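You operate a simulated robot arm through the tools that you are given. There is no shell and no other tool. Be economical: measure what you need, move in short steps, check, and stop when the job is done.

The job below is to be done with a simulated two-armed robot. You get a single attempt, and the scene is never put back.

JOB
Pick up the blue carton from the front desk top with one hand, pass it to the other hand and put it on the sheet tray of cart b. Set down upright: carton.

It is judged by the outcome, as a careful person would: the job done as asked, and still so three seconds after it is handed in. It fails if anything else is knocked over, pushed out of place, dropped, spilled or broken. Flat cloth is picked up by pressing the open fingertips on it (5 to 10 N) and closing them slowly along it; thin cloth reads only 2 to 8 mm in the jaws.

ROBOT AND FRAMES
Two 7-joint arms with two-finger parallel grippers on one trunk, on a base that drives. Base frame: it is fixed to the floor where the robot stands at the start and does not move with it; the origin is under the middle of the robot, x ahead of it, y to its left, z up; the surface under the hand at the start is at about z = 0.75. Readings come in m, rad, newtons and seconds.
The left shoulder is at the start at [0.07, 0.176, 1.045], the right one opposite. With the tool pointing down near the work surface each hand reaches from about 0.3 to 0.74 m from the robot's upright axis, wherever it stands, measured 20 degrees to its own side. Places, roughly: sheet tray of cart b [-0.8, -3.7, 0.5]. Payload 3.43 kg a hand.
The TCP of each hand is the grasp point between the finger pads, 0.03 m short of the fingertips. In the tool frame z runs along the fingers and y along their closing line. The gripper opens to 0.094 m. The fingers are 0.028 m wide and 0.01 m thick; the gripper's body (0.05 by 0.096 m) begins 0.055 m behind the TCP.
Orientation is that of the tool frame in the base frame, as a unit quaternion [x, y, z, w]. With the fingers straight down and closing along the base's y, the tool's x points along the base's -x, its y along +y and its z along -z.

CONTROLS
- The arms move only by the tool play_rows. It takes "left_commands", "right_commands" or both (then of equal length, played together; a hand with none holds still); each is one flat list of numbers, 6 for each row, row after row: the shift along the base's x, y, z in units of 400 mm (1.0 is 400 mm), then the turn, a rotation vector about the base's x, y, z in units of 45 degrees (1.0 is 45 degrees). In form: [tx, ty, tz, ax, ay, az, tx, ty, tz, ax, ay, az, ...]. A call has 1 to 8 rows; each row is the pose to reach, as a shift and turn from the pose commanded when the call began. "left_claw" and "right_claw" are, for a hand that has rows, the opening in per cent of the stroke, from 0 (shut) to 100 (fully open), set as the call begins (left out, the last holds). A call with a number of a shift or a turn outside -1 to 1 is refused whole. Each row takes 0.2 s and may step no farther than 0.05 m and 0.15 rad from the row before; otherwise, or with a gripper value out of range, the whole call is refused. A pose out of reach is approached as far as the arm can. The call stops where the force on the tool passes 40 N (or 10 N more than at its start, if that is more) or the arm is blocked; 0.2 s more then pass. Each finger travels about 0.153 m/s and halts on what it meets, pressing with about 31 N; the grip force reading is that of the motor and also rises with nothing between the fingers. The clock runs only during rows and for 0.2 s after the last one: add rows that repeat a pose to give the fingers time. The reply holds the time, the measured pose of the TCP, the force on the tool along the base axes, the opening and the grip force, in the units named above and with some noise, with the torque about the TCP (base axes, N m) and any sound that the robot's microphone picked up.
- Cameras (640 x 400 px; columns grow to the right, rows downward): "scene" is now at [0.1246, 0.0286, 1.3463]; the picture's right is [0.38, -0.93, 0.00], its down [-0.67, -0.27, -0.69] and it looks along [0.64, 0.26, -0.73] (base axes); focal length 296 px, centre (320, 200). "left" rides on the left gripper at [0.076, -0.014, -0.102] in its tool frame; the picture's right is [0.18, 0.98, 0.00], its down [-0.75, 0.14, -0.64] and it looks along [-0.63, 0.12, 0.77] (tool axes); focal length 243 px, centre (320, 200). "right" rides on the right gripper at [0.076, 0.014, -0.102] in its tool frame; the picture's right is [-0.18, 0.98, 0.00], its down [-0.75, -0.14, -0.64] and it looks along [-0.63, -0.12, 0.77] (tool axes); focal length 243 px, centre (320, 200). There is no depth. A picture from a camera that has moved, and an enlarged one, comes with that camera's place and axes in the base frame and with its lens.
- camera(camera): a new picture of that camera. It takes no simulated time.
- raise_lower(by): slides the trunk up (or, below 0, down) by that many m; the arms and the scene camera ride with it, the base frame stays. It gives what a move gives, with no picture.
- roll_base(legs): drives the robot by 1 to 6 legs, each [ahead, turn to the left] in m and rad, along the robot's own axes; the way and the turn of a leg run together, so that a leg with both is an arc; at most 1.5 m and 3.142 rad a leg. The arms and the cameras ride along, it lands a little off, and it stops where it bumps. It gives what a move gives.
- pan_tilt(pan, tilt): turns the head with the scene camera to pan (to the left, within 1.501 rad either way) and tilt (down, from -0.506 to 1.204), counted from straight ahead of the robot. It gives what a move gives.
- inspect(camera, box): a new picture of the part [left, top, right, bottom] of that camera's present view, enlarged. It takes no simulated time.
- job_done(): hands the job in; it is judged then, once.

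Go step by step. Nothing tells you exact positions but the pictures and the camera data: compare them with the known pose of the tool, close in by small moves and look again before you grip or let go. The budget is 120 turns and 108 pictures, counting those below and the enlarged ones. Unless the task says otherwise, let go and move clear before handing in, and close with one line.

The tools are called after ">>>" as a command line: name --argument value ..., lists and objects as JSON in quotes. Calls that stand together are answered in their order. play_rows: Moves the arms, as the interface text tells. Its arguments: {"type":"object","properties":{"left_commands":{"type":"array","items":{"type":"number"}},"left_claw":{"type":"number"},"right_commands":{"type":"array","items":{"type":"number"}},"right_claw":{"type":"number"}},"required":[]} The other tools are called the same way: raise_lower (by) slides the trunk up or down; roll_base (legs) drives the base; pan_tilt (pan, tilt) turns the head that bears the scene camera; camera (camera) takes a picture; inspect (camera, box) takes an enlarged picture of a part of a camera's view; job_done () hands the job in.

At the start:

```text
time_s: 0.0
left_position: [0.4483, 0.34, 1.0281]
left_tool_rot: [0.0, 1.0, -0.001, 0.0]
left_contact_force: [0.8, -0.3, -1.0]
left_wrist_torque: [0.01, -0.02, 0.0]
left_gripper_width: 0.094
left_finger_force: 0.1
right_position: [0.4854, -0.0633, 1.0618]
right_tool_rot: [0.002, 1.0, 0.0, 0.001]
right_contact_force: [-0.2, 0.1, 0.6]
right_wrist_torque: [-0.03, 0.0, -0.02]
right_gripper_width: 0.0942
right_finger_force: 0.0
trunk travel left (down, up): [-0.625, 0.215]
robot x, y, heading: [-0.0001, 0.0013, -0.0]
head pan, tilt: [0.384, 0.812]
```

scene: 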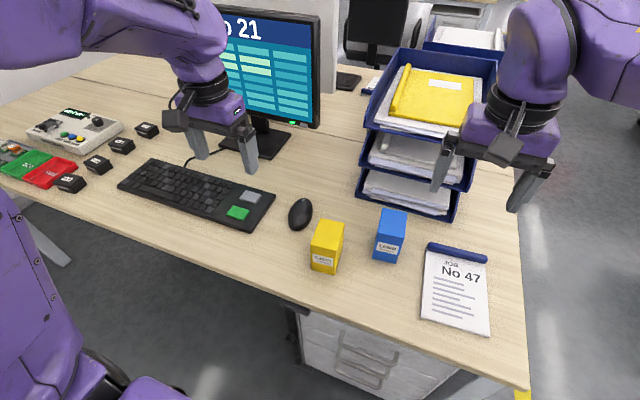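
right: 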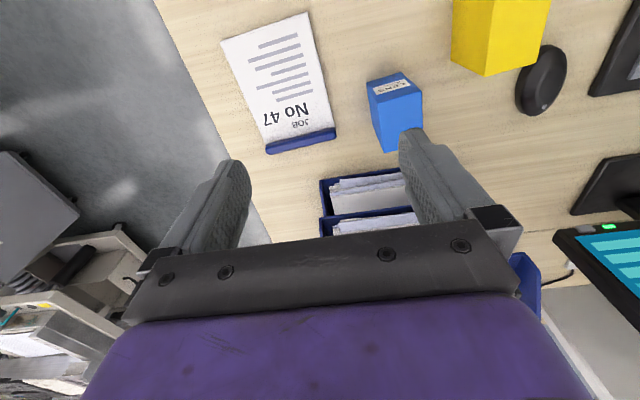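
left: 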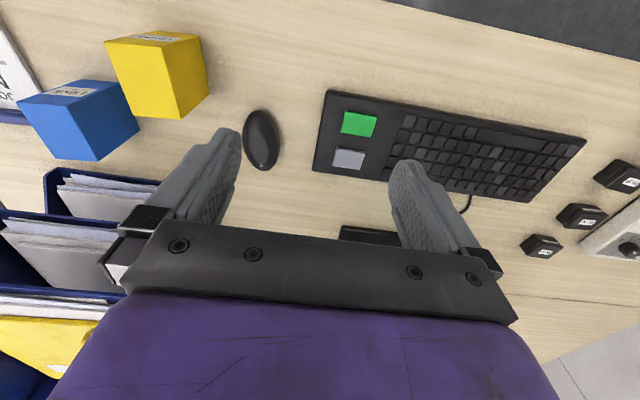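

The blue carton stands near the front edge of the desk, at roughly x 0.56, y 0.03, between the yellow carton and the notepad. I'll look closer to get its size and pose.

>>> inspect --camera "scene" --box '[290, 180, 450, 280]'

>>> inspect --camera "right" --box '[330, 40, 490, 140]'

```text
4.00 times, centred on (370, 230) of scene
camera zoom: at [0.1246, 0.0286, 1.3463], right [0.38, -0.93, 0.0], down [-0.67, -0.27, -0.69], along [0.64, 0.26, -0.73], focal length 1186 px, centre (120, 80)
```

zoom: 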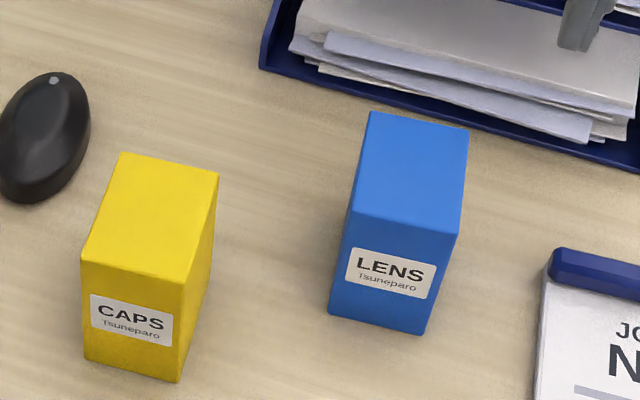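

```text
4.00 times, centred on (410, 90) of right
camera zoom: at [0.409, -0.0485, 1.1648], right [0.19, 0.98, 0.0], down [0.75, -0.14, 0.64], along [0.63, -0.12, -0.77], focal length 970 px, centre (-40, 640)
```

zoom: 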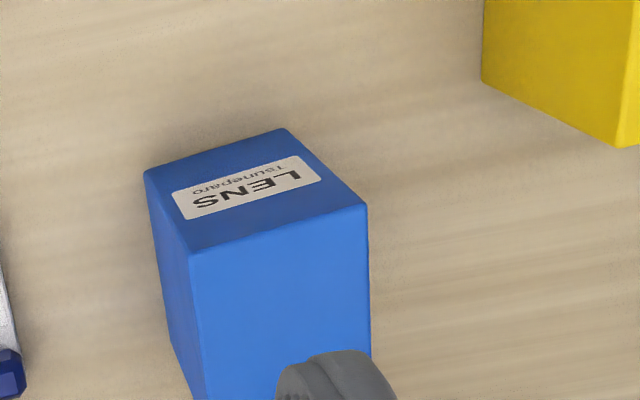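

The carton is about 0.054 wide (y), 0.072 deep (x) and 0.098 tall, centred near (0.559, 0.036) and yawed about +0.11 rad. Before picking it I'll look toward cart b to plan how to pass it and where to put it.

>>> pan_tilt --pan -1.5 --tilt 0.25

>>> camera --camera "scene"

```text
time_s: 1.9
left_position: [0.4491, 0.3412, 1.0303]
left_tool_rot: [0.001, 1.0, 0.0, 0.0]
left_contact_force: [-0.2, 0.0, 0.0]
left_wrist_torque: [0.01, 0.01, -0.03]
left_gripper_width: 0.0942
left_finger_force: 0.0
right_position: [0.4841, -0.0624, 1.0616]
right_tool_rot: [0.001, 1.0, 0.0, 0.0]
right_contact_force: [-0.5, -0.1, -0.2]
right_wrist_torque: [-0.03, -0.01, -0.02]
right_gripper_width: 0.0936
right_finger_force: 0.0
trunk travel left (down, up): [-0.625, 0.215]
robot x, y, heading: [0.0006, 0.0002, -0.004]
head pan, tilt: [-1.499, 0.25]
```

```text
102 pictures are left
camera scene: at [0.0571, -0.0946, 1.3964], right [-1.0, -0.07, 0.0], down [-0.02, 0.25, -0.97], along [0.07, -0.97, -0.25], focal length 296 px, centre (320, 200)
```

scene: 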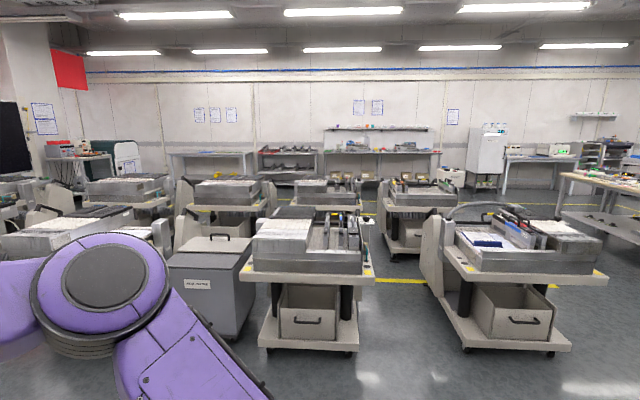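

Cart b should project near pixel (410, 200), which is the cart behind the first row. I'll zoom in there.

>>> inspect --camera "scene" --box '[350, 150, 510, 260]'

>>> inspect --camera "scene" --box '[160, 170, 640, 370]'

```text
3.64 times, centred on (430, 205) of scene
camera zoom: at [0.0571, -0.0946, 1.3964], right [-1.0, -0.07, 0.0], down [-0.02, 0.25, -0.97], along [0.07, -0.97, -0.25], focal length 1078 px, centre (-80, 182)
```

zoom: 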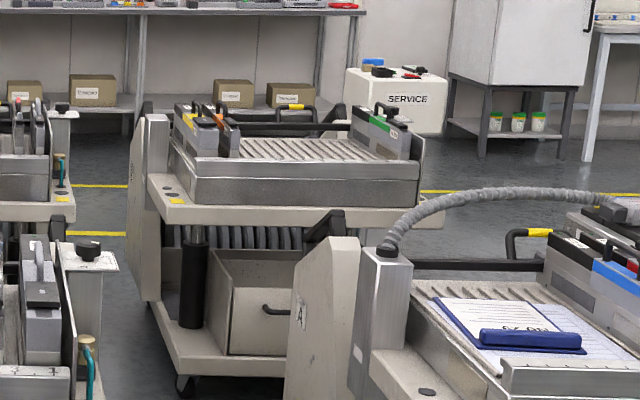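

```text
1.33 times, centred on (400, 270) of scene
camera zoom: at [0.0571, -0.0946, 1.3964], right [-1.0, -0.07, 0.0], down [-0.02, 0.25, -0.97], along [0.07, -0.97, -0.25], focal length 395 px, centre (213, 107)
```

zoom: 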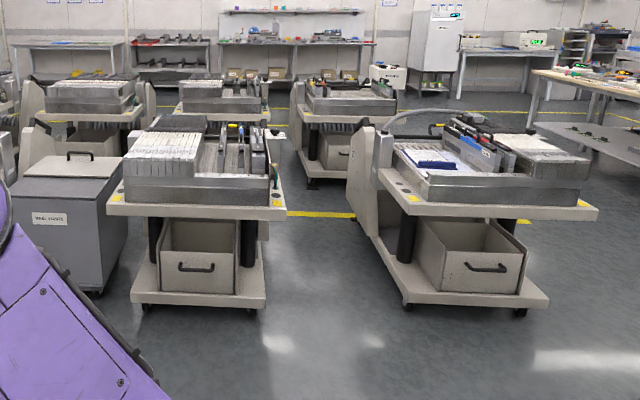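

Cart b is the rear cart, because the nearer one on the right carries an "A". Plan: the right hand grips the carton low from its right side with a near-horizontal tool. The left hand then takes it from above, so it can set it down from above. I'll start by rotating the right hand clear of everything.

>>> play_rows --right_commands '[0, -0.0625, 0, 0.0869, 0.0974, -0.1366, 0, -0.125, 0, 0.1738, 0.1948, -0.2732, 0, -0.1875, 0, 0.2607, 0.2922, -0.4098, 0, -0.25, 0, 0.3476, 0.3896, -0.5464, 0, -0.3125, 0, 0.4345, 0.487, -0.683, 0, -0.375, 0, 0.5214, 0.5844, -0.8196]'

>>> play_rows --right_commands '[0, 0, 0, 0.0869, 0.0974, -0.1366, 0, 0, 0, 0.1738, 0.1948, -0.2732, 0, 0, 0, 0.2607, 0.2922, -0.4098, 0, 0, 0, 0.3476, 0.3896, -0.5464, 0, 0, 0, 0.4345, 0.487, -0.683, 0, 0, 0, 0.5214, 0.5844, -0.8196]'

>>> pan_tilt --pan 0.0 --tilt 0.85

>>> camera --camera "scene"

>>> camera --camera "right"

```text
time_s: 3.3
left_position: [0.4475, 0.3396, 1.0293]
left_tool_rot: [0.001, 1.0, 0.0, 0.0]
left_contact_force: [0.4, 0.5, 0.4]
left_wrist_torque: [-0.01, -0.03, 0.0]
left_gripper_width: 0.0943
left_finger_force: 0.2
right_position: [0.4839, -0.215, 1.0627]
right_tool_rot: [0.313, 0.901, 0.199, -0.224]
right_contact_force: [-0.3, 0.7, 0.1]
right_wrist_torque: [0.05, -0.02, -0.02]
right_gripper_width: 0.0938
right_finger_force: 0.1
trunk travel left (down, up): [-0.625, 0.215]
robot x, y, heading: [-0.0006, -0.0014, -0.002]
head pan, tilt: [-1.499, 0.25]
```

```text
time_s: 4.7
left_position: [0.4488, 0.3404, 1.0298]
left_tool_rot: [0.0, 1.0, 0.0, 0.0]
left_contact_force: [0.2, -0.3, -0.6]
left_wrist_torque: [-0.04, 0.0, 0.01]
left_gripper_width: 0.0941
left_finger_force: 0.1
right_position: [0.4845, -0.2137, 1.062]
right_tool_rot: [0.564, 0.627, 0.358, -0.401]
right_contact_force: [0.2, 0.1, -0.6]
right_wrist_torque: [-0.01, 0.01, 0.01]
right_gripper_width: 0.0943
right_finger_force: 0.0
trunk travel left (down, up): [-0.625, 0.215]
robot x, y, heading: [-0.0004, 0.0016, -0.003]
head pan, tilt: [-1.499, 0.25]
```

```text
time_s: 6.3
left_position: [0.4474, 0.3399, 1.0296]
left_tool_rot: [0.002, 1.0, 0.0, 0.0]
left_contact_force: [0.0, -0.3, 0.1]
left_wrist_torque: [0.03, -0.01, -0.02]
left_gripper_width: 0.0938
left_finger_force: 0.1
right_position: [0.4837, -0.213, 1.0624]
right_tool_rot: [0.562, 0.629, 0.356, -0.401]
right_contact_force: [-0.3, -0.3, -0.1]
right_wrist_torque: [-0.01, 0.03, -0.02]
right_gripper_width: 0.0942
right_finger_force: 0.2
trunk travel left (down, up): [-0.625, 0.215]
robot x, y, heading: [-0.0014, -0.0028, 0.004]
head pan, tilt: [0.0, 0.85]
```

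```text
99 pictures are left
camera scene: at [0.1286, -0.0017, 1.3433], right [0.0, -1.0, 0.0], down [-0.75, 0.0, -0.66], along [0.66, 0.0, -0.75], focal length 296 px, centre (320, 200)
```

scene: 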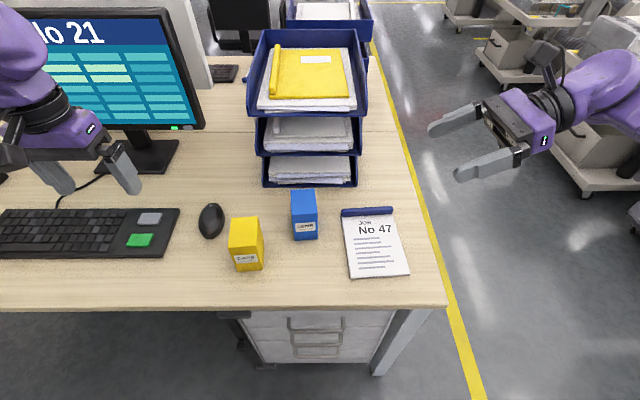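

```text
98 pictures are left
camera right: at [0.5063, -0.2717, 1.1747], right [0.99, 0.03, -0.17], down [-0.04, -0.91, -0.41], along [-0.17, 0.41, -0.9], focal length 243 px, centre (320, 200)
```

right: 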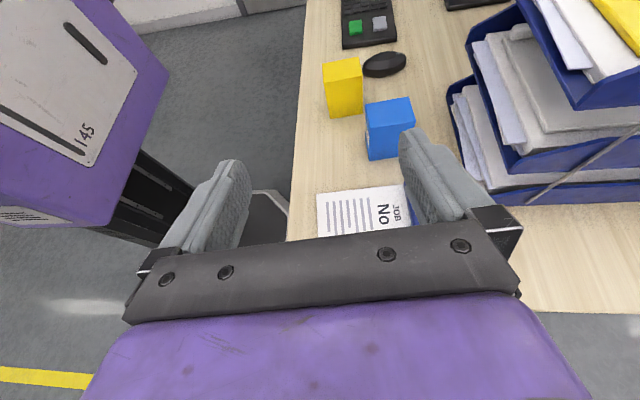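

The orientation works. I'll refine the carton's position from this straight-ahead view.

>>> inspect --camera "scene" --box '[240, 170, 400, 270]'

>>> inspect --camera "right" --box '[320, 70, 480, 170]'

```text
4.00 times, centred on (320, 220) of scene
camera zoom: at [0.1286, -0.0017, 1.3433], right [0.0, -1.0, 0.0], down [-0.75, 0.0, -0.66], along [0.66, 0.0, -0.75], focal length 1186 px, centre (320, 120)
```

zoom: 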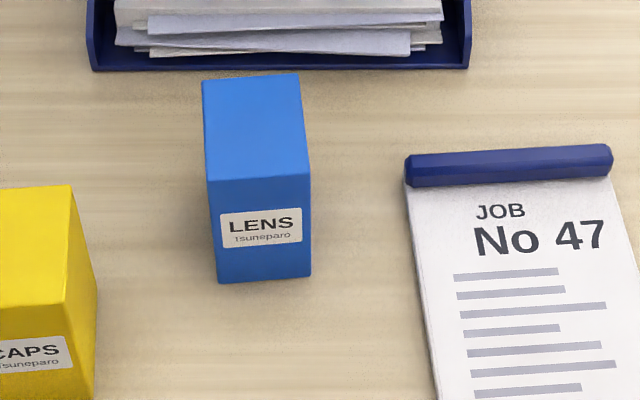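

```text
4.00 times, centred on (400, 120) of right
camera zoom: at [0.5063, -0.2717, 1.1747], right [0.99, 0.03, -0.17], down [-0.04, -0.91, -0.41], along [-0.17, 0.41, -0.9], focal length 970 px, centre (0, 520)
```

zoom: 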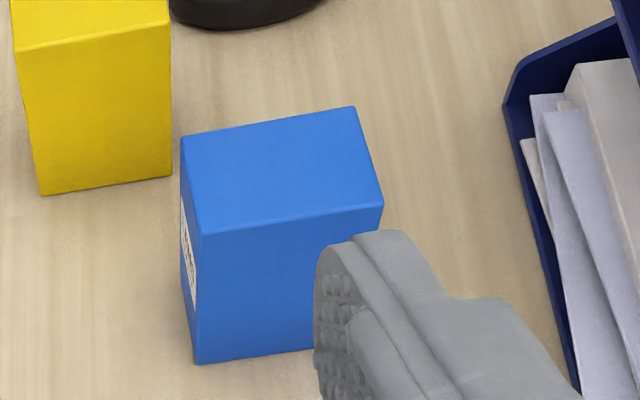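

The two views agree: centre about (0.560, 0.035), yaw about 0.1 rad. Next I move the right hand to the pre-approach point on the carton's right, at gripping height.

>>> play_rows --right_commands '[0.0285, 0.0306, -0.0844, 0, 0, 0, 0.057, 0.0612, -0.1688, 0, 0, 0, 0.0855, 0.0919, -0.253, 0, 0, 0, 0.114, 0.1225, -0.3375, 0, 0, 0, 0.1425, 0.153, -0.422, 0, 0, 0, 0.171, 0.1837, -0.506, 0, 0, 0, 0.1995, 0.2144, -0.59, 0, 0, 0, 0.228, 0.245, -0.65, 0, 0, 0]' --right_claw 100

>>> camera --camera "scene"

>>> camera --camera "right"

```text
time_s: 8.1
left_position: [0.4482, 0.3417, 1.0281]
left_tool_rot: [0.001, 1.0, 0.0, 0.0]
left_contact_force: [-0.1, 0.2, -0.2]
left_wrist_torque: [0.01, 0.02, 0.0]
left_gripper_width: 0.0941
left_finger_force: 0.0
right_position: [0.5755, -0.1157, 0.8004]
right_tool_rot: [0.563, 0.629, 0.356, -0.401]
right_contact_force: [-0.2, 0.6, -0.3]
right_wrist_torque: [-0.02, -0.02, 0.02]
right_gripper_width: 0.0939
right_finger_force: 0.0
trunk travel left (down, up): [-0.625, 0.215]
robot x, y, heading: [-0.0009, -0.0062, -0.0]
head pan, tilt: [0.0, 0.85]
```

```text
95 pictures are left
camera scene: at [0.1294, -0.001, 1.3432], right [0.0, -1.0, 0.0], down [-0.75, 0.0, -0.66], along [0.66, 0.0, -0.75], focal length 296 px, centre (320, 200)
```

scene: 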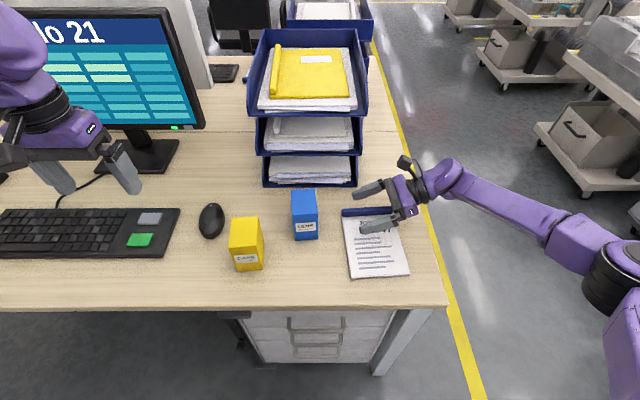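

```text
94 pictures are left
camera right: at [0.5982, -0.1737, 0.9135], right [0.98, 0.03, -0.17], down [-0.04, -0.91, -0.41], along [-0.17, 0.41, -0.9], focal length 243 px, centre (320, 200)
```

right: 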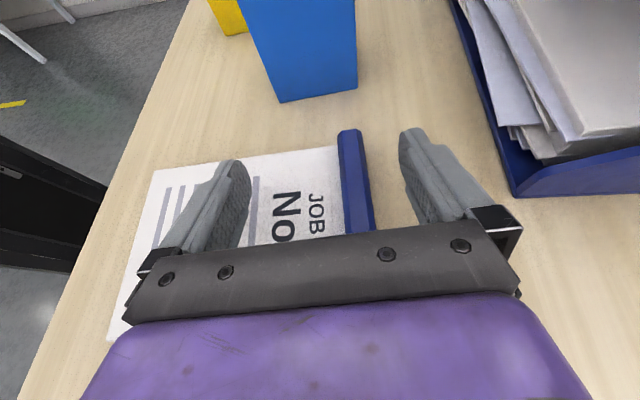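

The fingers look aligned with the carton. I advance most of the way and check.

>>> play_rows --right_commands '[-0.0065, 0.0625, -0.005, 0, 0, 0, -0.013, 0.125, -0.01, 0, 0, 0, -0.0195, 0.1875, -0.015, 0, 0, 0, -0.026, 0.25, -0.02, 0, 0, 0]'

>>> camera --camera "right"

>>> inspect --camera "scene" --box '[240, 150, 440, 275]'

```text
time_s: 9.1
left_position: [0.4484, 0.3415, 1.0283]
left_tool_rot: [0.001, 1.0, 0.0, 0.0]
left_contact_force: [-0.5, 0.2, -0.9]
left_wrist_torque: [0.0, -0.01, -0.01]
left_gripper_width: 0.0941
left_finger_force: 0.1
right_position: [0.5655, -0.0135, 0.7937]
right_tool_rot: [0.564, 0.628, 0.358, -0.4]
right_contact_force: [0.3, 0.4, 0.3]
right_wrist_torque: [-0.03, -0.03, 0.01]
right_gripper_width: 0.0941
right_finger_force: 0.0
trunk travel left (down, up): [-0.625, 0.215]
robot x, y, heading: [-0.0035, -0.0037, -0.001]
head pan, tilt: [0.0, 0.85]
```

```text
93 pictures are left
camera right: at [0.5868, -0.0732, 0.907], right [0.99, 0.03, -0.17], down [-0.04, -0.91, -0.41], along [-0.17, 0.41, -0.9], focal length 243 px, centre (320, 200)
```

right: 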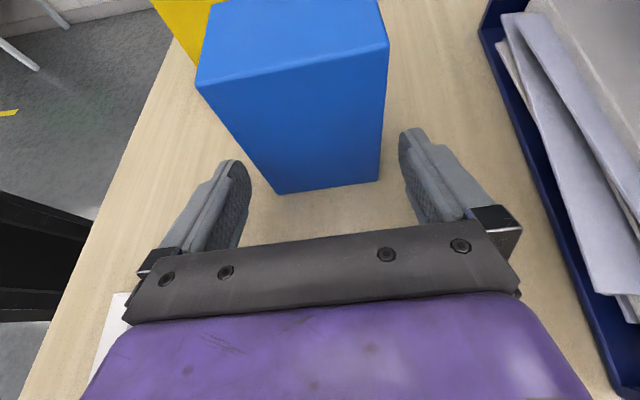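

```text
3.20 times, centred on (340, 212) of scene
camera zoom: at [0.1285, -0.0007, 1.3433], right [0.0, -1.0, 0.0], down [-0.75, 0.0, -0.66], along [0.66, 0.0, -0.75], focal length 949 px, centre (256, 160)
```

zoom: 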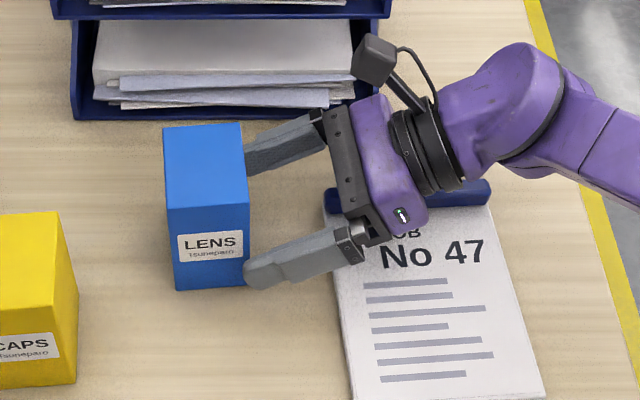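

There is clearance on both sides. I advance the rest and then close.

>>> play_rows --right_commands '[-0.006, 0.06, -0.001, 0, 0, 0, -0.012, 0.12, -0.003, 0, 0, 0]'

>>> camera --camera "right"

```text
time_s: 9.7
left_position: [0.4482, 0.3408, 1.0289]
left_tool_rot: [0.001, 1.0, 0.0, 0.001]
left_contact_force: [-0.3, -0.2, 0.2]
left_wrist_torque: [0.0, -0.02, 0.0]
left_gripper_width: 0.0938
left_finger_force: 0.1
right_position: [0.56, 0.033, 0.7941]
right_tool_rot: [0.562, 0.629, 0.357, -0.401]
right_contact_force: [-0.5, 0.4, 5.2]
right_wrist_torque: [-0.37, -0.08, 0.03]
right_gripper_width: 0.0941
right_finger_force: 0.0
trunk travel left (down, up): [-0.625, 0.215]
robot x, y, heading: [0.0026, 0.0016, 0.001]
head pan, tilt: [0.0, 0.85]
```

```text
91 pictures are left
camera right: at [0.5816, -0.0262, 0.9067], right [0.99, 0.03, -0.17], down [-0.04, -0.91, -0.41], along [-0.17, 0.41, -0.9], focal length 243 px, centre (320, 200)
```

right: 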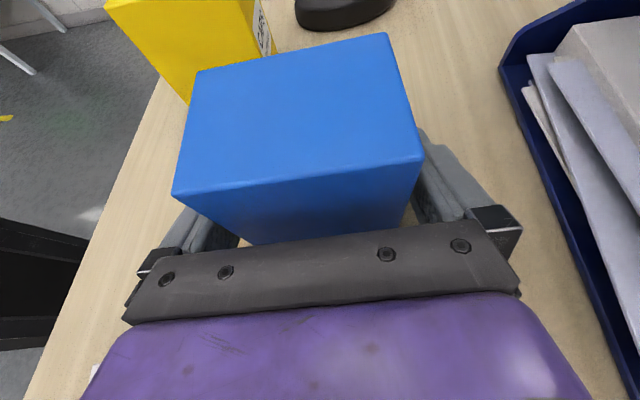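

A 5 N upward force shows the gripper body resting lightly on the notepad's roll. I'll rise a few millimetres before gripping.

>>> play_rows --right_commands '[0, 0, 0.012, 0, 0, 0, 0, 0, 0.022, 0, 0, 0]'

>>> inspect --camera "scene" --box '[240, 150, 440, 275]'

```text
time_s: 10.3
left_position: [0.4484, 0.3409, 1.0286]
left_tool_rot: [0.001, 1.0, 0.0, 0.0]
left_contact_force: [0.5, -0.3, 0.2]
left_wrist_torque: [-0.01, -0.04, -0.02]
left_gripper_width: 0.0939
left_finger_force: 0.1
right_position: [0.5601, 0.0337, 0.8005]
right_tool_rot: [0.563, 0.629, 0.357, -0.401]
right_contact_force: [-0.5, -0.7, -0.5]
right_wrist_torque: [0.03, -0.04, 0.02]
right_gripper_width: 0.0936
right_finger_force: 0.1
trunk travel left (down, up): [-0.625, 0.215]
robot x, y, heading: [0.0036, 0.0029, 0.002]
head pan, tilt: [0.0, 0.85]
```

```text
3.20 times, centred on (340, 212) of scene
camera zoom: at [0.1283, -0.0015, 1.3433], right [0.0, -1.0, 0.0], down [-0.75, 0.0, -0.66], along [0.66, 0.0, -0.75], focal length 949 px, centre (256, 160)
```

zoom: 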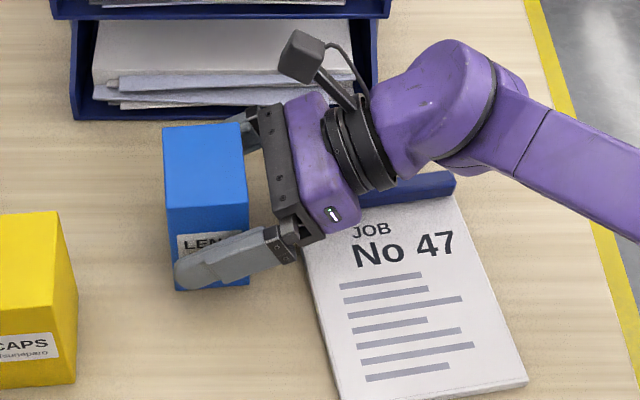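

The advance dragged the notepad about 2.5 cm to the left. I'll put it back once the carton is out of the way, and grip the carton now.

>>> play_rows --right_commands '[0, 0, 0, 0, 0, 0, 0, 0, 0, 0, 0, 0, 0, 0, 0, 0, 0, 0]' --right_claw 0

>>> play_rows --right_commands '[0, 0, 0.03, 0, 0, 0, 0, 0, 0.08, 0, 0, 0, 0, 0, 0.16, 0, 0, 0]'

>>> camera --camera "scene"

>>> camera --camera "right"

```text
time_s: 11.1
left_position: [0.4487, 0.3396, 1.028]
left_tool_rot: [0.002, 1.0, 0.0, 0.0]
left_contact_force: [-0.4, 0.2, 0.4]
left_wrist_torque: [0.01, 0.01, -0.01]
left_gripper_width: 0.094
left_finger_force: 0.1
right_position: [0.5604, 0.0331, 0.8009]
right_tool_rot: [0.562, 0.629, 0.356, -0.401]
right_contact_force: [0.9, 1.3, 0.7]
right_wrist_torque: [0.07, -0.04, 0.03]
right_gripper_width: 0.0791
right_finger_force: 30.9
trunk travel left (down, up): [-0.625, 0.215]
robot x, y, heading: [0.0013, 0.0032, -0.001]
head pan, tilt: [0.0, 0.85]
```

```text
time_s: 11.9
left_position: [0.449, 0.3414, 1.0289]
left_tool_rot: [0.0, 1.0, 0.0, 0.0]
left_contact_force: [-0.1, 0.1, -0.3]
left_wrist_torque: [0.02, 0.0, 0.01]
left_gripper_width: 0.0938
left_finger_force: 0.0
right_position: [0.5595, 0.033, 0.8664]
right_tool_rot: [0.563, 0.629, 0.356, -0.401]
right_contact_force: [0.2, -0.3, -0.4]
right_wrist_torque: [0.02, 0.02, 0.02]
right_gripper_width: 0.0787
right_finger_force: 31.0
trunk travel left (down, up): [-0.625, 0.215]
robot x, y, heading: [-0.0001, -0.0016, -0.003]
head pan, tilt: [0.0, 0.85]
```

```text
89 pictures are left
camera scene: at [0.1282, -0.0013, 1.3433], right [0.0, -1.0, 0.0], down [-0.75, 0.0, -0.66], along [0.66, 0.0, -0.75], focal length 296 px, centre (320, 200)
```

scene: 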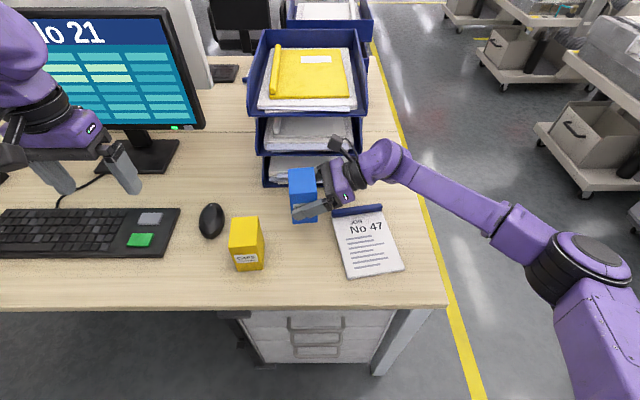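

```text
88 pictures are left
camera right: at [0.582, -0.0253, 0.9784], right [0.98, 0.03, -0.17], down [-0.04, -0.91, -0.41], along [-0.17, 0.41, -0.9], focal length 243 px, centre (320, 200)
```

right: 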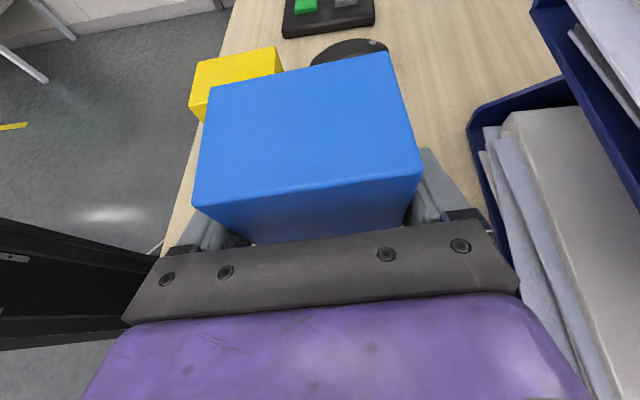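

The carton is gripped (0.079 m opening) and lifted. I'll park the right hand up and to the right, then look at the notepad.

>>> play_rows --right_commands '[0, 0, 0.1125, 0, 0, 0, -0.05, -0.05, 0.2, 0, 0, 0, -0.0875, -0.125, 0.275, 0, 0, 0, -0.125, -0.225, 0.325, 0, 0, 0, -0.175, -0.325, 0.3625, 0, 0, 0, -0.225, -0.425, 0.4, 0, 0, 0, -0.275, -0.525, 0.4375, 0, 0, 0, -0.325, -0.625, 0.475, 0, 0, 0]'

>>> inspect --camera "scene" --box '[300, 180, 460, 280]'

>>> camera --camera "scene"

```text
time_s: 13.7
left_position: [0.4477, 0.3402, 1.0303]
left_tool_rot: [0.001, 1.0, 0.001, 0.001]
left_contact_force: [0.2, -0.6, -0.1]
left_wrist_torque: [0.03, -0.01, 0.0]
left_gripper_width: 0.0939
left_finger_force: 0.1
right_position: [0.4287, -0.2191, 1.0556]
right_tool_rot: [0.563, 0.628, 0.358, -0.4]
right_contact_force: [-0.4, 0.2, -1.3]
right_wrist_torque: [0.01, -0.05, 0.01]
right_gripper_width: 0.0791
right_finger_force: 31.5
trunk travel left (down, up): [-0.625, 0.215]
robot x, y, heading: [-0.0002, -0.0017, 0.001]
head pan, tilt: [0.0, 0.85]
```

```text
4.00 times, centred on (380, 230) of scene
camera zoom: at [0.1271, -0.0028, 1.3434], right [0.0, -1.0, 0.0], down [-0.75, 0.0, -0.66], along [0.66, 0.0, -0.75], focal length 1186 px, centre (80, 80)
```

zoom: 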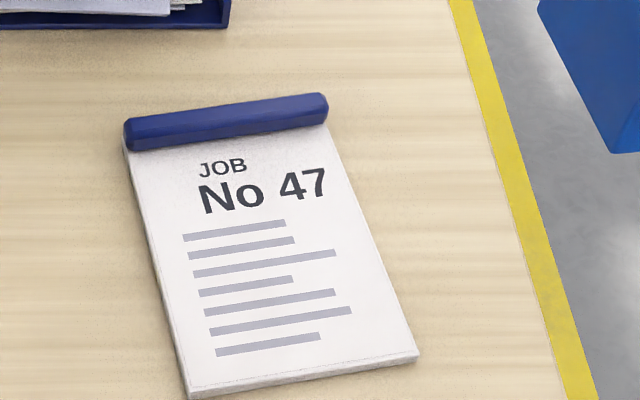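

```text
86 pictures are left
camera scene: at [0.1271, -0.0028, 1.3434], right [0.0, -1.0, 0.0], down [-0.75, 0.0, -0.66], along [0.66, 0.0, -0.75], focal length 296 px, centre (320, 200)
```

scene: 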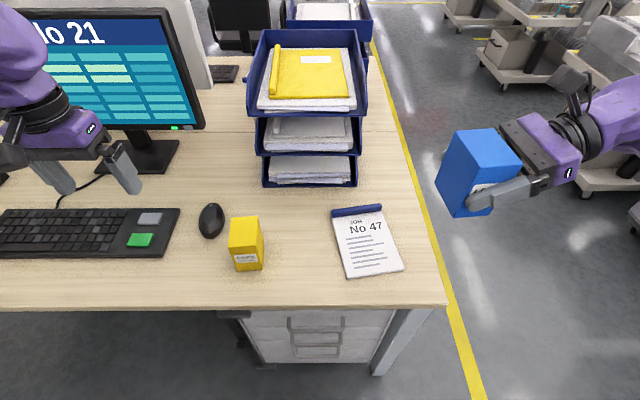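

The notepad moved about 2.5 cm and turned 0.06 rad. I'll use the closed left fingertips to push the roll's left end back to its original place, starting by positioning above it.

>>> play_rows --left_commands '[0.0441, -0.1034, -0.00875, 0, 0, 0, 0.0881, -0.2069, -0.0175, 0, 0, 0, 0.1322, -0.3103, -0.02625, 0, 0, 0, 0.1763, -0.4138, -0.035, 0, 0, 0, 0.2203, -0.5172, -0.04375, 0, 0, 0, 0.2644, -0.6206, -0.0525, 0, 0, 0, 0.3084, -0.7241, -0.06125, 0, 0, 0, 0.3525, -0.8275, -0.07, 0, 0, 0]' --left_claw 0

>>> play_rows --left_commands '[0, 0, -0.11, 0, 0, 0, 0, 0, -0.22, 0, 0, 0, 0, 0, -0.33, 0, 0, 0, 0, 0, -0.44, 0, 0, 0]'

>>> camera --camera "scene"

>>> camera --camera "left"

```text
time_s: 15.5
left_position: [0.5908, 0.0083, 1.0004]
left_tool_rot: [0.0, 1.0, 0.001, -0.001]
left_contact_force: [0.2, -0.3, 0.5]
left_wrist_torque: [0.02, 0.01, 0.06]
left_gripper_width: 0.0
left_finger_force: 31.0
right_position: [0.4317, -0.2183, 1.0556]
right_tool_rot: [0.563, 0.627, 0.358, -0.402]
right_contact_force: [-0.5, -0.9, -0.7]
right_wrist_torque: [0.05, 0.0, 0.0]
right_gripper_width: 0.0789
right_finger_force: 30.7
trunk travel left (down, up): [-0.625, 0.215]
robot x, y, heading: [-0.0032, -0.0018, 0.0]
head pan, tilt: [0.0, 0.85]
```

```text
time_s: 16.5
left_position: [0.59, 0.0104, 0.8238]
left_tool_rot: [0.0, 1.0, 0.001, -0.001]
left_contact_force: [0.2, 0.2, -0.2]
left_wrist_torque: [-0.02, -0.01, -0.03]
left_gripper_width: 0.0
left_finger_force: 30.9
right_position: [0.432, -0.2181, 1.0554]
right_tool_rot: [0.563, 0.629, 0.356, -0.4]
right_contact_force: [-0.2, -0.8, -0.6]
right_wrist_torque: [0.02, -0.01, 0.01]
right_gripper_width: 0.0788
right_finger_force: 30.8
trunk travel left (down, up): [-0.625, 0.215]
robot x, y, heading: [0.0015, -0.0014, -0.002]
head pan, tilt: [0.0, 0.85]
```

```text
85 pictures are left
camera scene: at [0.13, -0.002, 1.3432], right [0.0, -1.0, 0.0], down [-0.75, 0.0, -0.66], along [0.66, 0.0, -0.75], focal length 296 px, centre (320, 200)
```

scene: 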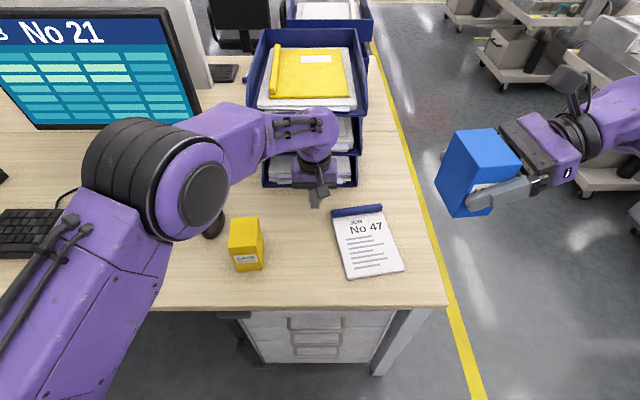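

```text
84 pictures are left
camera left: at [0.513, -0.005, 0.9283], right [-0.18, 0.98, 0.0], down [0.75, 0.14, 0.64], along [0.63, 0.12, -0.77], focal length 243 px, centre (320, 200)
```

left: 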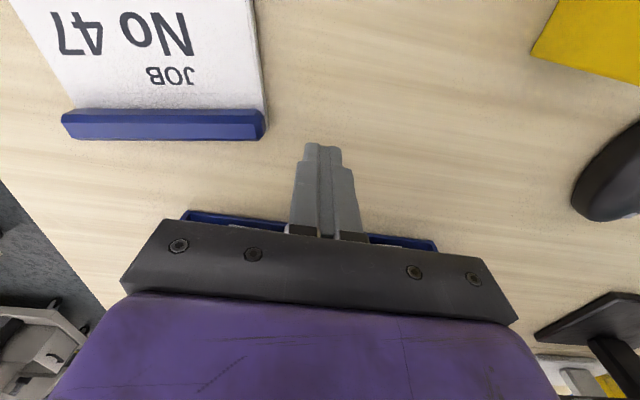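

I'll descend to just above the desk and push gently to the right in small steps.

>>> play_rows --left_commands '[0, 0, -0.05, 0, 0, 0, -0.005, 0, -0.093, 0, 0, 0]'

>>> play_rows --left_commands '[0, -0.04, 0, 0, 0, 0, 0.001, -0.065, 0, 0, 0, 0, 0.002, -0.09, 0, 0, 0, 0, 0.003, -0.112, 0, 0, 0, 0]'

>>> inspect --camera "scene" --box '[300, 180, 460, 280]'

```text
time_s: 17.1
left_position: [0.588, 0.0092, 0.7877]
left_tool_rot: [0.001, 1.0, 0.0, 0.0]
left_contact_force: [-0.8, 0.0, 0.4]
left_wrist_torque: [0.01, -0.01, 0.01]
left_gripper_width: 0.0
left_finger_force: 31.4
right_position: [0.4308, -0.2179, 1.0546]
right_tool_rot: [0.563, 0.628, 0.357, -0.401]
right_contact_force: [-0.7, -0.2, -1.0]
right_wrist_torque: [0.03, -0.04, 0.01]
right_gripper_width: 0.0788
right_finger_force: 31.2
trunk travel left (down, up): [-0.625, 0.215]
robot x, y, heading: [-0.0017, -0.0025, -0.002]
head pan, tilt: [0.0, 0.85]
```

```text
time_s: 18.1
left_position: [0.5883, -0.0365, 0.7875]
left_tool_rot: [0.001, 1.0, 0.0, 0.001]
left_contact_force: [0.5, 0.0, 0.7]
left_wrist_torque: [-0.01, 0.01, -0.03]
left_gripper_width: 0.0
left_finger_force: 31.3
right_position: [0.4303, -0.2168, 1.0559]
right_tool_rot: [0.562, 0.63, 0.356, -0.401]
right_contact_force: [0.1, 0.5, -0.8]
right_wrist_torque: [0.0, -0.03, 0.01]
right_gripper_width: 0.0786
right_finger_force: 31.0
trunk travel left (down, up): [-0.625, 0.215]
robot x, y, heading: [0.0028, -0.0054, 0.004]
head pan, tilt: [0.0, 0.85]
```

```text
4.00 times, centred on (380, 230) of scene
camera zoom: at [0.1288, -0.002, 1.3433], right [0.0, -1.0, 0.0], down [-0.75, 0.0, -0.66], along [0.66, 0.0, -0.75], focal length 1186 px, centre (80, 80)
```

zoom: 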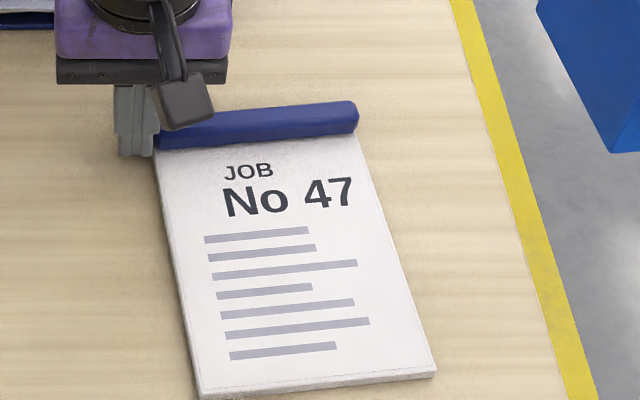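

The notepad is swinging back correctly. It needs about 8 mm more.

>>> play_rows --left_commands '[0, -0.009, 0, 0, 0, 0, 0, -0.019, 0, 0, 0, 0]'

>>> inspect --camera "scene" --box '[240, 170, 400, 270]'

```text
time_s: 18.7
left_position: [0.5872, -0.0421, 0.788]
left_tool_rot: [0.001, 1.0, 0.0, 0.0]
left_contact_force: [-0.7, 0.3, 0.2]
left_wrist_torque: [-0.02, -0.02, 0.01]
left_gripper_width: 0.0002
left_finger_force: 31.2
right_position: [0.4306, -0.2168, 1.0561]
right_tool_rot: [0.563, 0.628, 0.357, -0.401]
right_contact_force: [-0.7, -0.3, -2.3]
right_wrist_torque: [-0.02, -0.03, 0.01]
right_gripper_width: 0.0787
right_finger_force: 30.9
trunk travel left (down, up): [-0.625, 0.215]
robot x, y, heading: [0.0012, -0.0001, -0.001]
head pan, tilt: [0.0, 0.85]
```

```text
4.00 times, centred on (320, 220) of scene
camera zoom: at [0.1287, -0.0018, 1.3433], right [0.0, -1.0, 0.0], down [-0.75, 0.0, -0.66], along [0.66, 0.0, -0.75], focal length 1186 px, centre (320, 120)
```

zoom: 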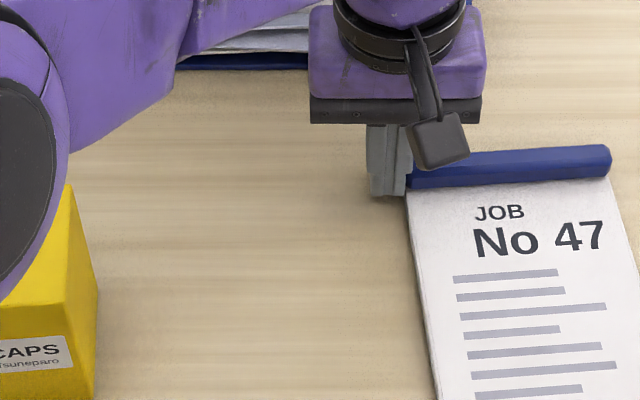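

The notepad is back within a pixel of its original place. Now I retract the left hand and yaw it for the handover.

>>> play_rows --left_commands '[0, 0.075, 0, 0, 0, 0, 0, 0.1, 0.1125, 0, 0, 0, 0, 0.125, 0.225, 0, 0, 0, 0, 0.15, 0.3375, 0, 0, 0, -0.05, 0.2, 0.425, 0, 0, 0, -0.125, 0.25, 0.5, 0, 0, 0, -0.2, 0.3, 0.575, 0, 0, 0, -0.275, 0.35, 0.65, 0, 0, 0]'

>>> play_rows --left_commands '[-0.02, 0.08, 0.06, 0, 0, -0.1857, -0.04, 0.16, 0.12, 0, 0, -0.3713, -0.06, 0.24, 0.18, 0, 0, -0.557, -0.08, 0.32, 0.24, 0, 0, -0.7427, -0.1, 0.36, 0.3, 0, 0, -0.9283]' --left_claw 100

>>> play_rows --left_commands '[0, 0, 0, 0, 0, -0.1857, 0, 0, 0, 0, 0, -0.3713, 0, 0, 0, 0, 0, -0.557, 0, 0, 0, 0, 0, -0.7427, 0, 0, 0, 0, 0, -0.9283]'

>>> camera --camera "scene"

```text
time_s: 20.5
left_position: [0.4773, 0.0991, 1.0483]
left_tool_rot: [0.002, 1.0, -0.002, 0.001]
left_contact_force: [-0.7, 0.1, -0.2]
left_wrist_torque: [-0.03, -0.04, -0.01]
left_gripper_width: 0.0001
left_finger_force: 30.7
right_position: [0.4291, -0.2165, 1.057]
right_tool_rot: [0.563, 0.629, 0.357, -0.4]
right_contact_force: [0.2, -0.2, -0.9]
right_wrist_torque: [0.01, 0.0, -0.05]
right_gripper_width: 0.079
right_finger_force: 30.9
trunk travel left (down, up): [-0.625, 0.215]
robot x, y, heading: [-0.0012, -0.0022, -0.001]
head pan, tilt: [0.0, 0.85]
```

```text
time_s: 21.7
left_position: [0.4375, 0.2413, 1.1674]
left_tool_rot: [0.358, 0.934, 0.001, 0.0]
left_contact_force: [0.7, -1.3, -0.3]
left_wrist_torque: [0.03, -0.04, -0.02]
left_gripper_width: 0.094
left_finger_force: 0.0
right_position: [0.431, -0.217, 1.0553]
right_tool_rot: [0.562, 0.629, 0.356, -0.401]
right_contact_force: [-0.1, 0.8, -1.4]
right_wrist_torque: [-0.02, 0.0, -0.02]
right_gripper_width: 0.0789
right_finger_force: 30.8
trunk travel left (down, up): [-0.625, 0.215]
robot x, y, heading: [0.0034, 0.0048, -0.001]
head pan, tilt: [0.0, 0.85]
```

```text
time_s: 22.9
left_position: [0.4389, 0.2401, 1.168]
left_tool_rot: [0.668, 0.744, 0.0, -0.001]
left_contact_force: [-0.2, -0.3, -0.6]
left_wrist_torque: [0.0, 0.0, 0.0]
left_gripper_width: 0.094
left_finger_force: 0.1
right_position: [0.4314, -0.2172, 1.0561]
right_tool_rot: [0.562, 0.629, 0.356, -0.401]
right_contact_force: [-0.5, 0.3, -1.1]
right_wrist_torque: [0.01, 0.0, 0.02]
right_gripper_width: 0.079
right_finger_force: 31.3
trunk travel left (down, up): [-0.625, 0.215]
robot x, y, heading: [0.0003, -0.0003, 0.003]
head pan, tilt: [0.0, 0.85]
```

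```text
81 pictures are left
camera scene: at [0.1287, -0.0017, 1.3433], right [0.0, -1.0, 0.0], down [-0.75, 0.0, -0.66], along [0.66, 0.0, -0.75], focal length 296 px, centre (320, 200)
```

scene: 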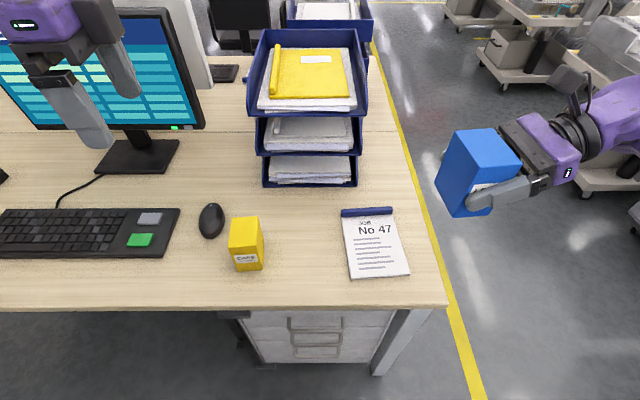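

Both orientations work. I bring the carton to centre front and the left hand above it.

>>> play_rows --right_commands '[0, 0.0935, -0.0375, 0, 0, 0, 0, 0.187, -0.075, 0, 0, 0, 0, 0.28, -0.1125, 0, 0, 0, 0, 0.374, -0.15, 0, 0, 0, 0, 0.4675, -0.19, 0, 0, 0]'

>>> play_rows --left_commands '[-0.004, -0.11, 0, 0, 0, 0, -0.008, -0.22, 0, 0, 0, 0, -0.012, -0.33, 0, 0, 0, 0, -0.016, -0.44, 0, 0, 0, 0, -0.02, -0.55, 0, 0, 0, 0, -0.025, -0.65, 0, 0, 0, 0]'

>>> camera --camera "scene"

>>> camera --camera "left"

>>> camera --camera "right"

```text
time_s: 24.1
left_position: [0.4406, 0.2415, 1.1673]
left_tool_rot: [0.666, 0.746, -0.001, 0.001]
left_contact_force: [-0.2, -0.8, -0.1]
left_wrist_torque: [-0.01, 0.04, 0.0]
left_gripper_width: 0.0939
left_finger_force: 0.0
right_position: [0.4325, -0.0275, 0.9795]
right_tool_rot: [0.563, 0.628, 0.357, -0.401]
right_contact_force: [1.0, 0.2, -0.8]
right_wrist_torque: [0.03, -0.03, 0.06]
right_gripper_width: 0.0787
right_finger_force: 31.0
trunk travel left (down, up): [-0.625, 0.215]
robot x, y, heading: [0.0019, 0.0048, 0.003]
head pan, tilt: [0.0, 0.85]
```

```text
time_s: 25.5
left_position: [0.4274, -0.0207, 1.1674]
left_tool_rot: [0.667, 0.745, 0.0, 0.0]
left_contact_force: [-0.1, -1.0, 0.0]
left_wrist_torque: [0.0, 0.0, -0.01]
left_gripper_width: 0.094
left_finger_force: 0.1
right_position: [0.4312, -0.0305, 0.9789]
right_tool_rot: [0.562, 0.629, 0.357, -0.402]
right_contact_force: [-0.1, 0.1, -1.8]
right_wrist_torque: [0.05, 0.01, 0.0]
right_gripper_width: 0.079
right_finger_force: 31.5
trunk travel left (down, up): [-0.625, 0.215]
robot x, y, heading: [0.0021, 0.0015, -0.001]
head pan, tilt: [0.0, 0.85]
```

```text
80 pictures are left
camera scene: at [0.129, -0.0038, 1.3432], right [0.0, -1.0, 0.0], down [-0.75, 0.0, -0.66], along [0.66, 0.0, -0.75], focal length 296 px, centre (320, 200)
```

scene: 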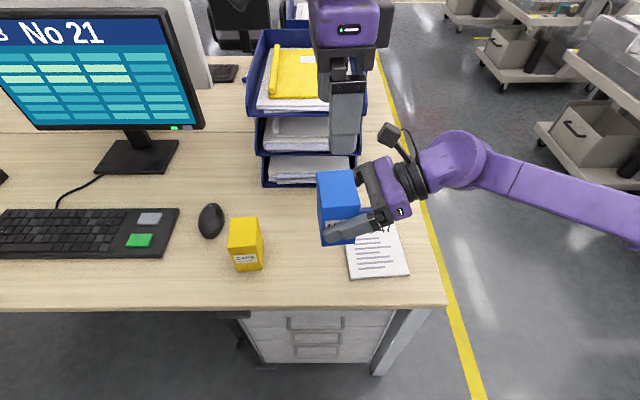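

```text
79 pictures are left
camera left: at [0.405, 0.0528, 1.2715], right [0.96, 0.29, 0.0], down [0.22, -0.73, 0.64], along [0.19, -0.61, -0.77], focal length 243 px, centre (320, 200)
```

left: 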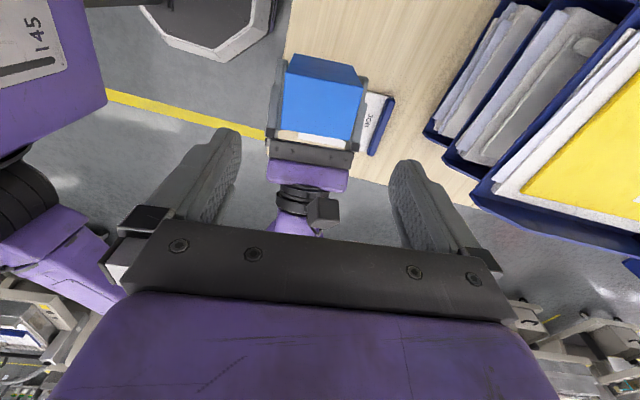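

```text
78 pictures are left
camera right: at [0.453, -0.0901, 1.0915], right [0.98, 0.03, -0.17], down [-0.04, -0.91, -0.41], along [-0.17, 0.41, -0.9], focal length 243 px, centre (320, 200)
```

right: 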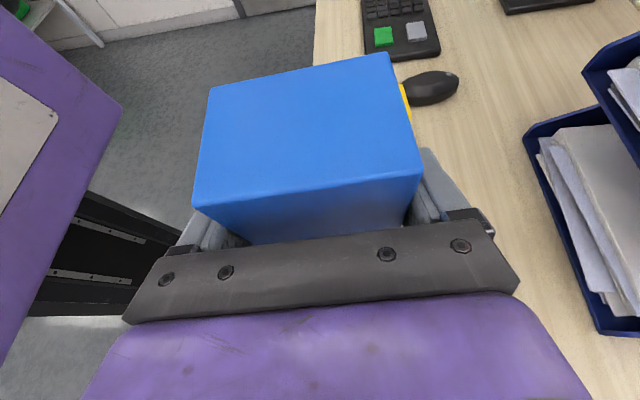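

The carton centre reads about (0.432, -0.029) and the left hand is nearly over it. I lower to just above the top and check.

>>> play_rows --left_commands '[0.004, 0, -0.075, 0, 0, 0, 0.009, 0, -0.15, 0, 0, 0, 0.009, 0, -0.225, 0, 0, 0]'

>>> camera --camera "left"

>>> inspect --camera "scene" --box '[280, 80, 480, 260]'

>>> camera --camera "right"

```text
time_s: 26.3
left_position: [0.4321, -0.0181, 1.0782]
left_tool_rot: [0.666, 0.746, 0.0, 0.0]
left_contact_force: [0.9, 0.2, -0.1]
left_wrist_torque: [-0.01, -0.03, -0.01]
left_gripper_width: 0.094
left_finger_force: 0.1
right_position: [0.4303, -0.0295, 0.9786]
right_tool_rot: [0.563, 0.628, 0.357, -0.401]
right_contact_force: [-0.3, 1.6, -0.7]
right_wrist_torque: [0.0, 0.0, 0.0]
right_gripper_width: 0.0788
right_finger_force: 31.1
trunk travel left (down, up): [-0.625, 0.215]
robot x, y, heading: [0.0034, -0.0046, 0.004]
head pan, tilt: [0.0, 0.85]
```

```text
77 pictures are left
camera left: at [0.4083, 0.0548, 1.1812], right [0.96, 0.29, 0.0], down [0.22, -0.73, 0.64], along [0.19, -0.61, -0.77], focal length 243 px, centre (320, 200)
```

left: 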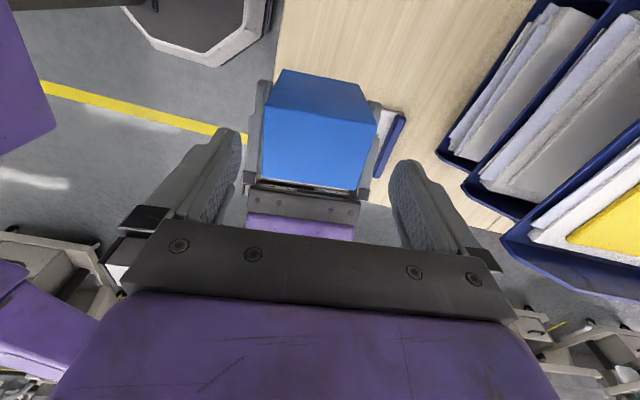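

```text
2.22 times, centred on (380, 170) of scene
camera zoom: at [0.129, -0.0013, 1.3433], right [0.0, -1.0, 0.0], down [-0.75, 0.0, -0.66], along [0.66, 0.0, -0.75], focal length 659 px, centre (187, 267)
```

zoom: 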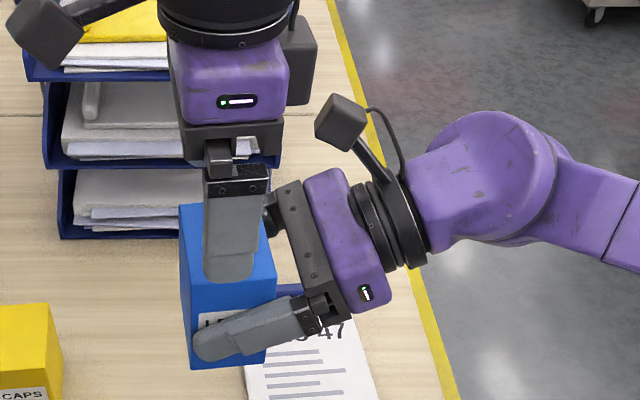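

```text
75 pictures are left
camera right: at [0.453, -0.0882, 1.0917], right [0.98, 0.03, -0.17], down [-0.04, -0.91, -0.41], along [-0.17, 0.41, -0.9], focal length 243 px, centre (320, 200)
```

right: 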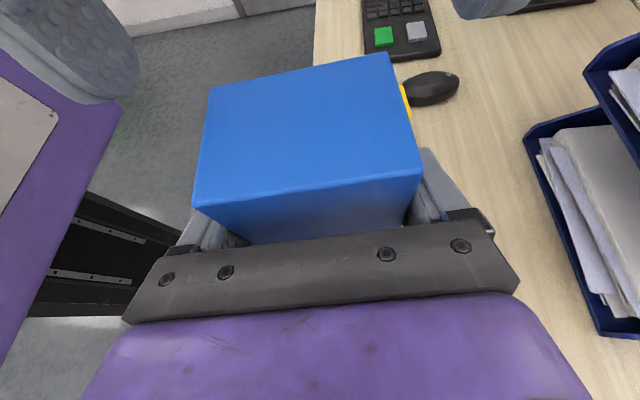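

I'll check the clearance between the left hand's dark side box and the right hand's camera more closely.

>>> inspect --camera "scene" --box '[340, 70, 420, 150]'

>>> inspect --camera "left" --box '[180, 60, 460, 240]'

```text
5.00 times, centred on (380, 110) of scene
camera zoom: at [0.129, -0.0013, 1.3433], right [0.0, -1.0, 0.0], down [-0.75, 0.0, -0.66], along [0.66, 0.0, -0.75], focal length 1482 px, centre (20, 650)
```

zoom: 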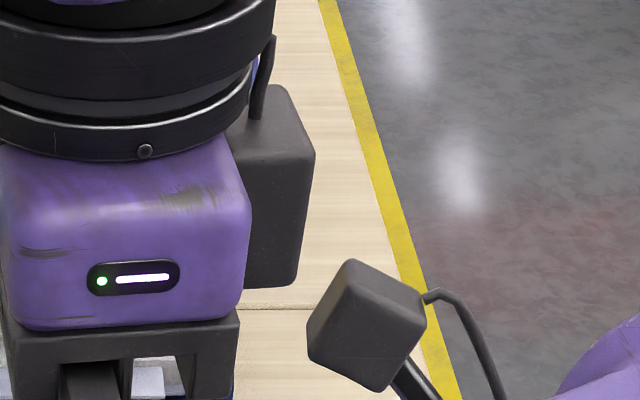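

```text
2.22 times, centred on (320, 150) of left
camera zoom: at [0.4083, 0.0548, 1.1812], right [0.96, 0.29, 0.0], down [0.22, -0.73, 0.64], along [0.19, -0.61, -0.77], focal length 539 px, centre (320, 311)
```

zoom: 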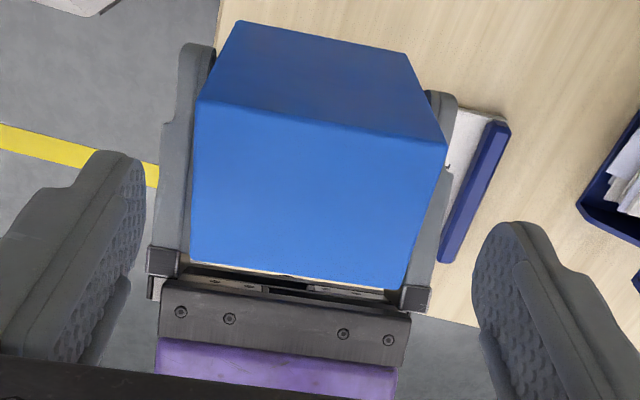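

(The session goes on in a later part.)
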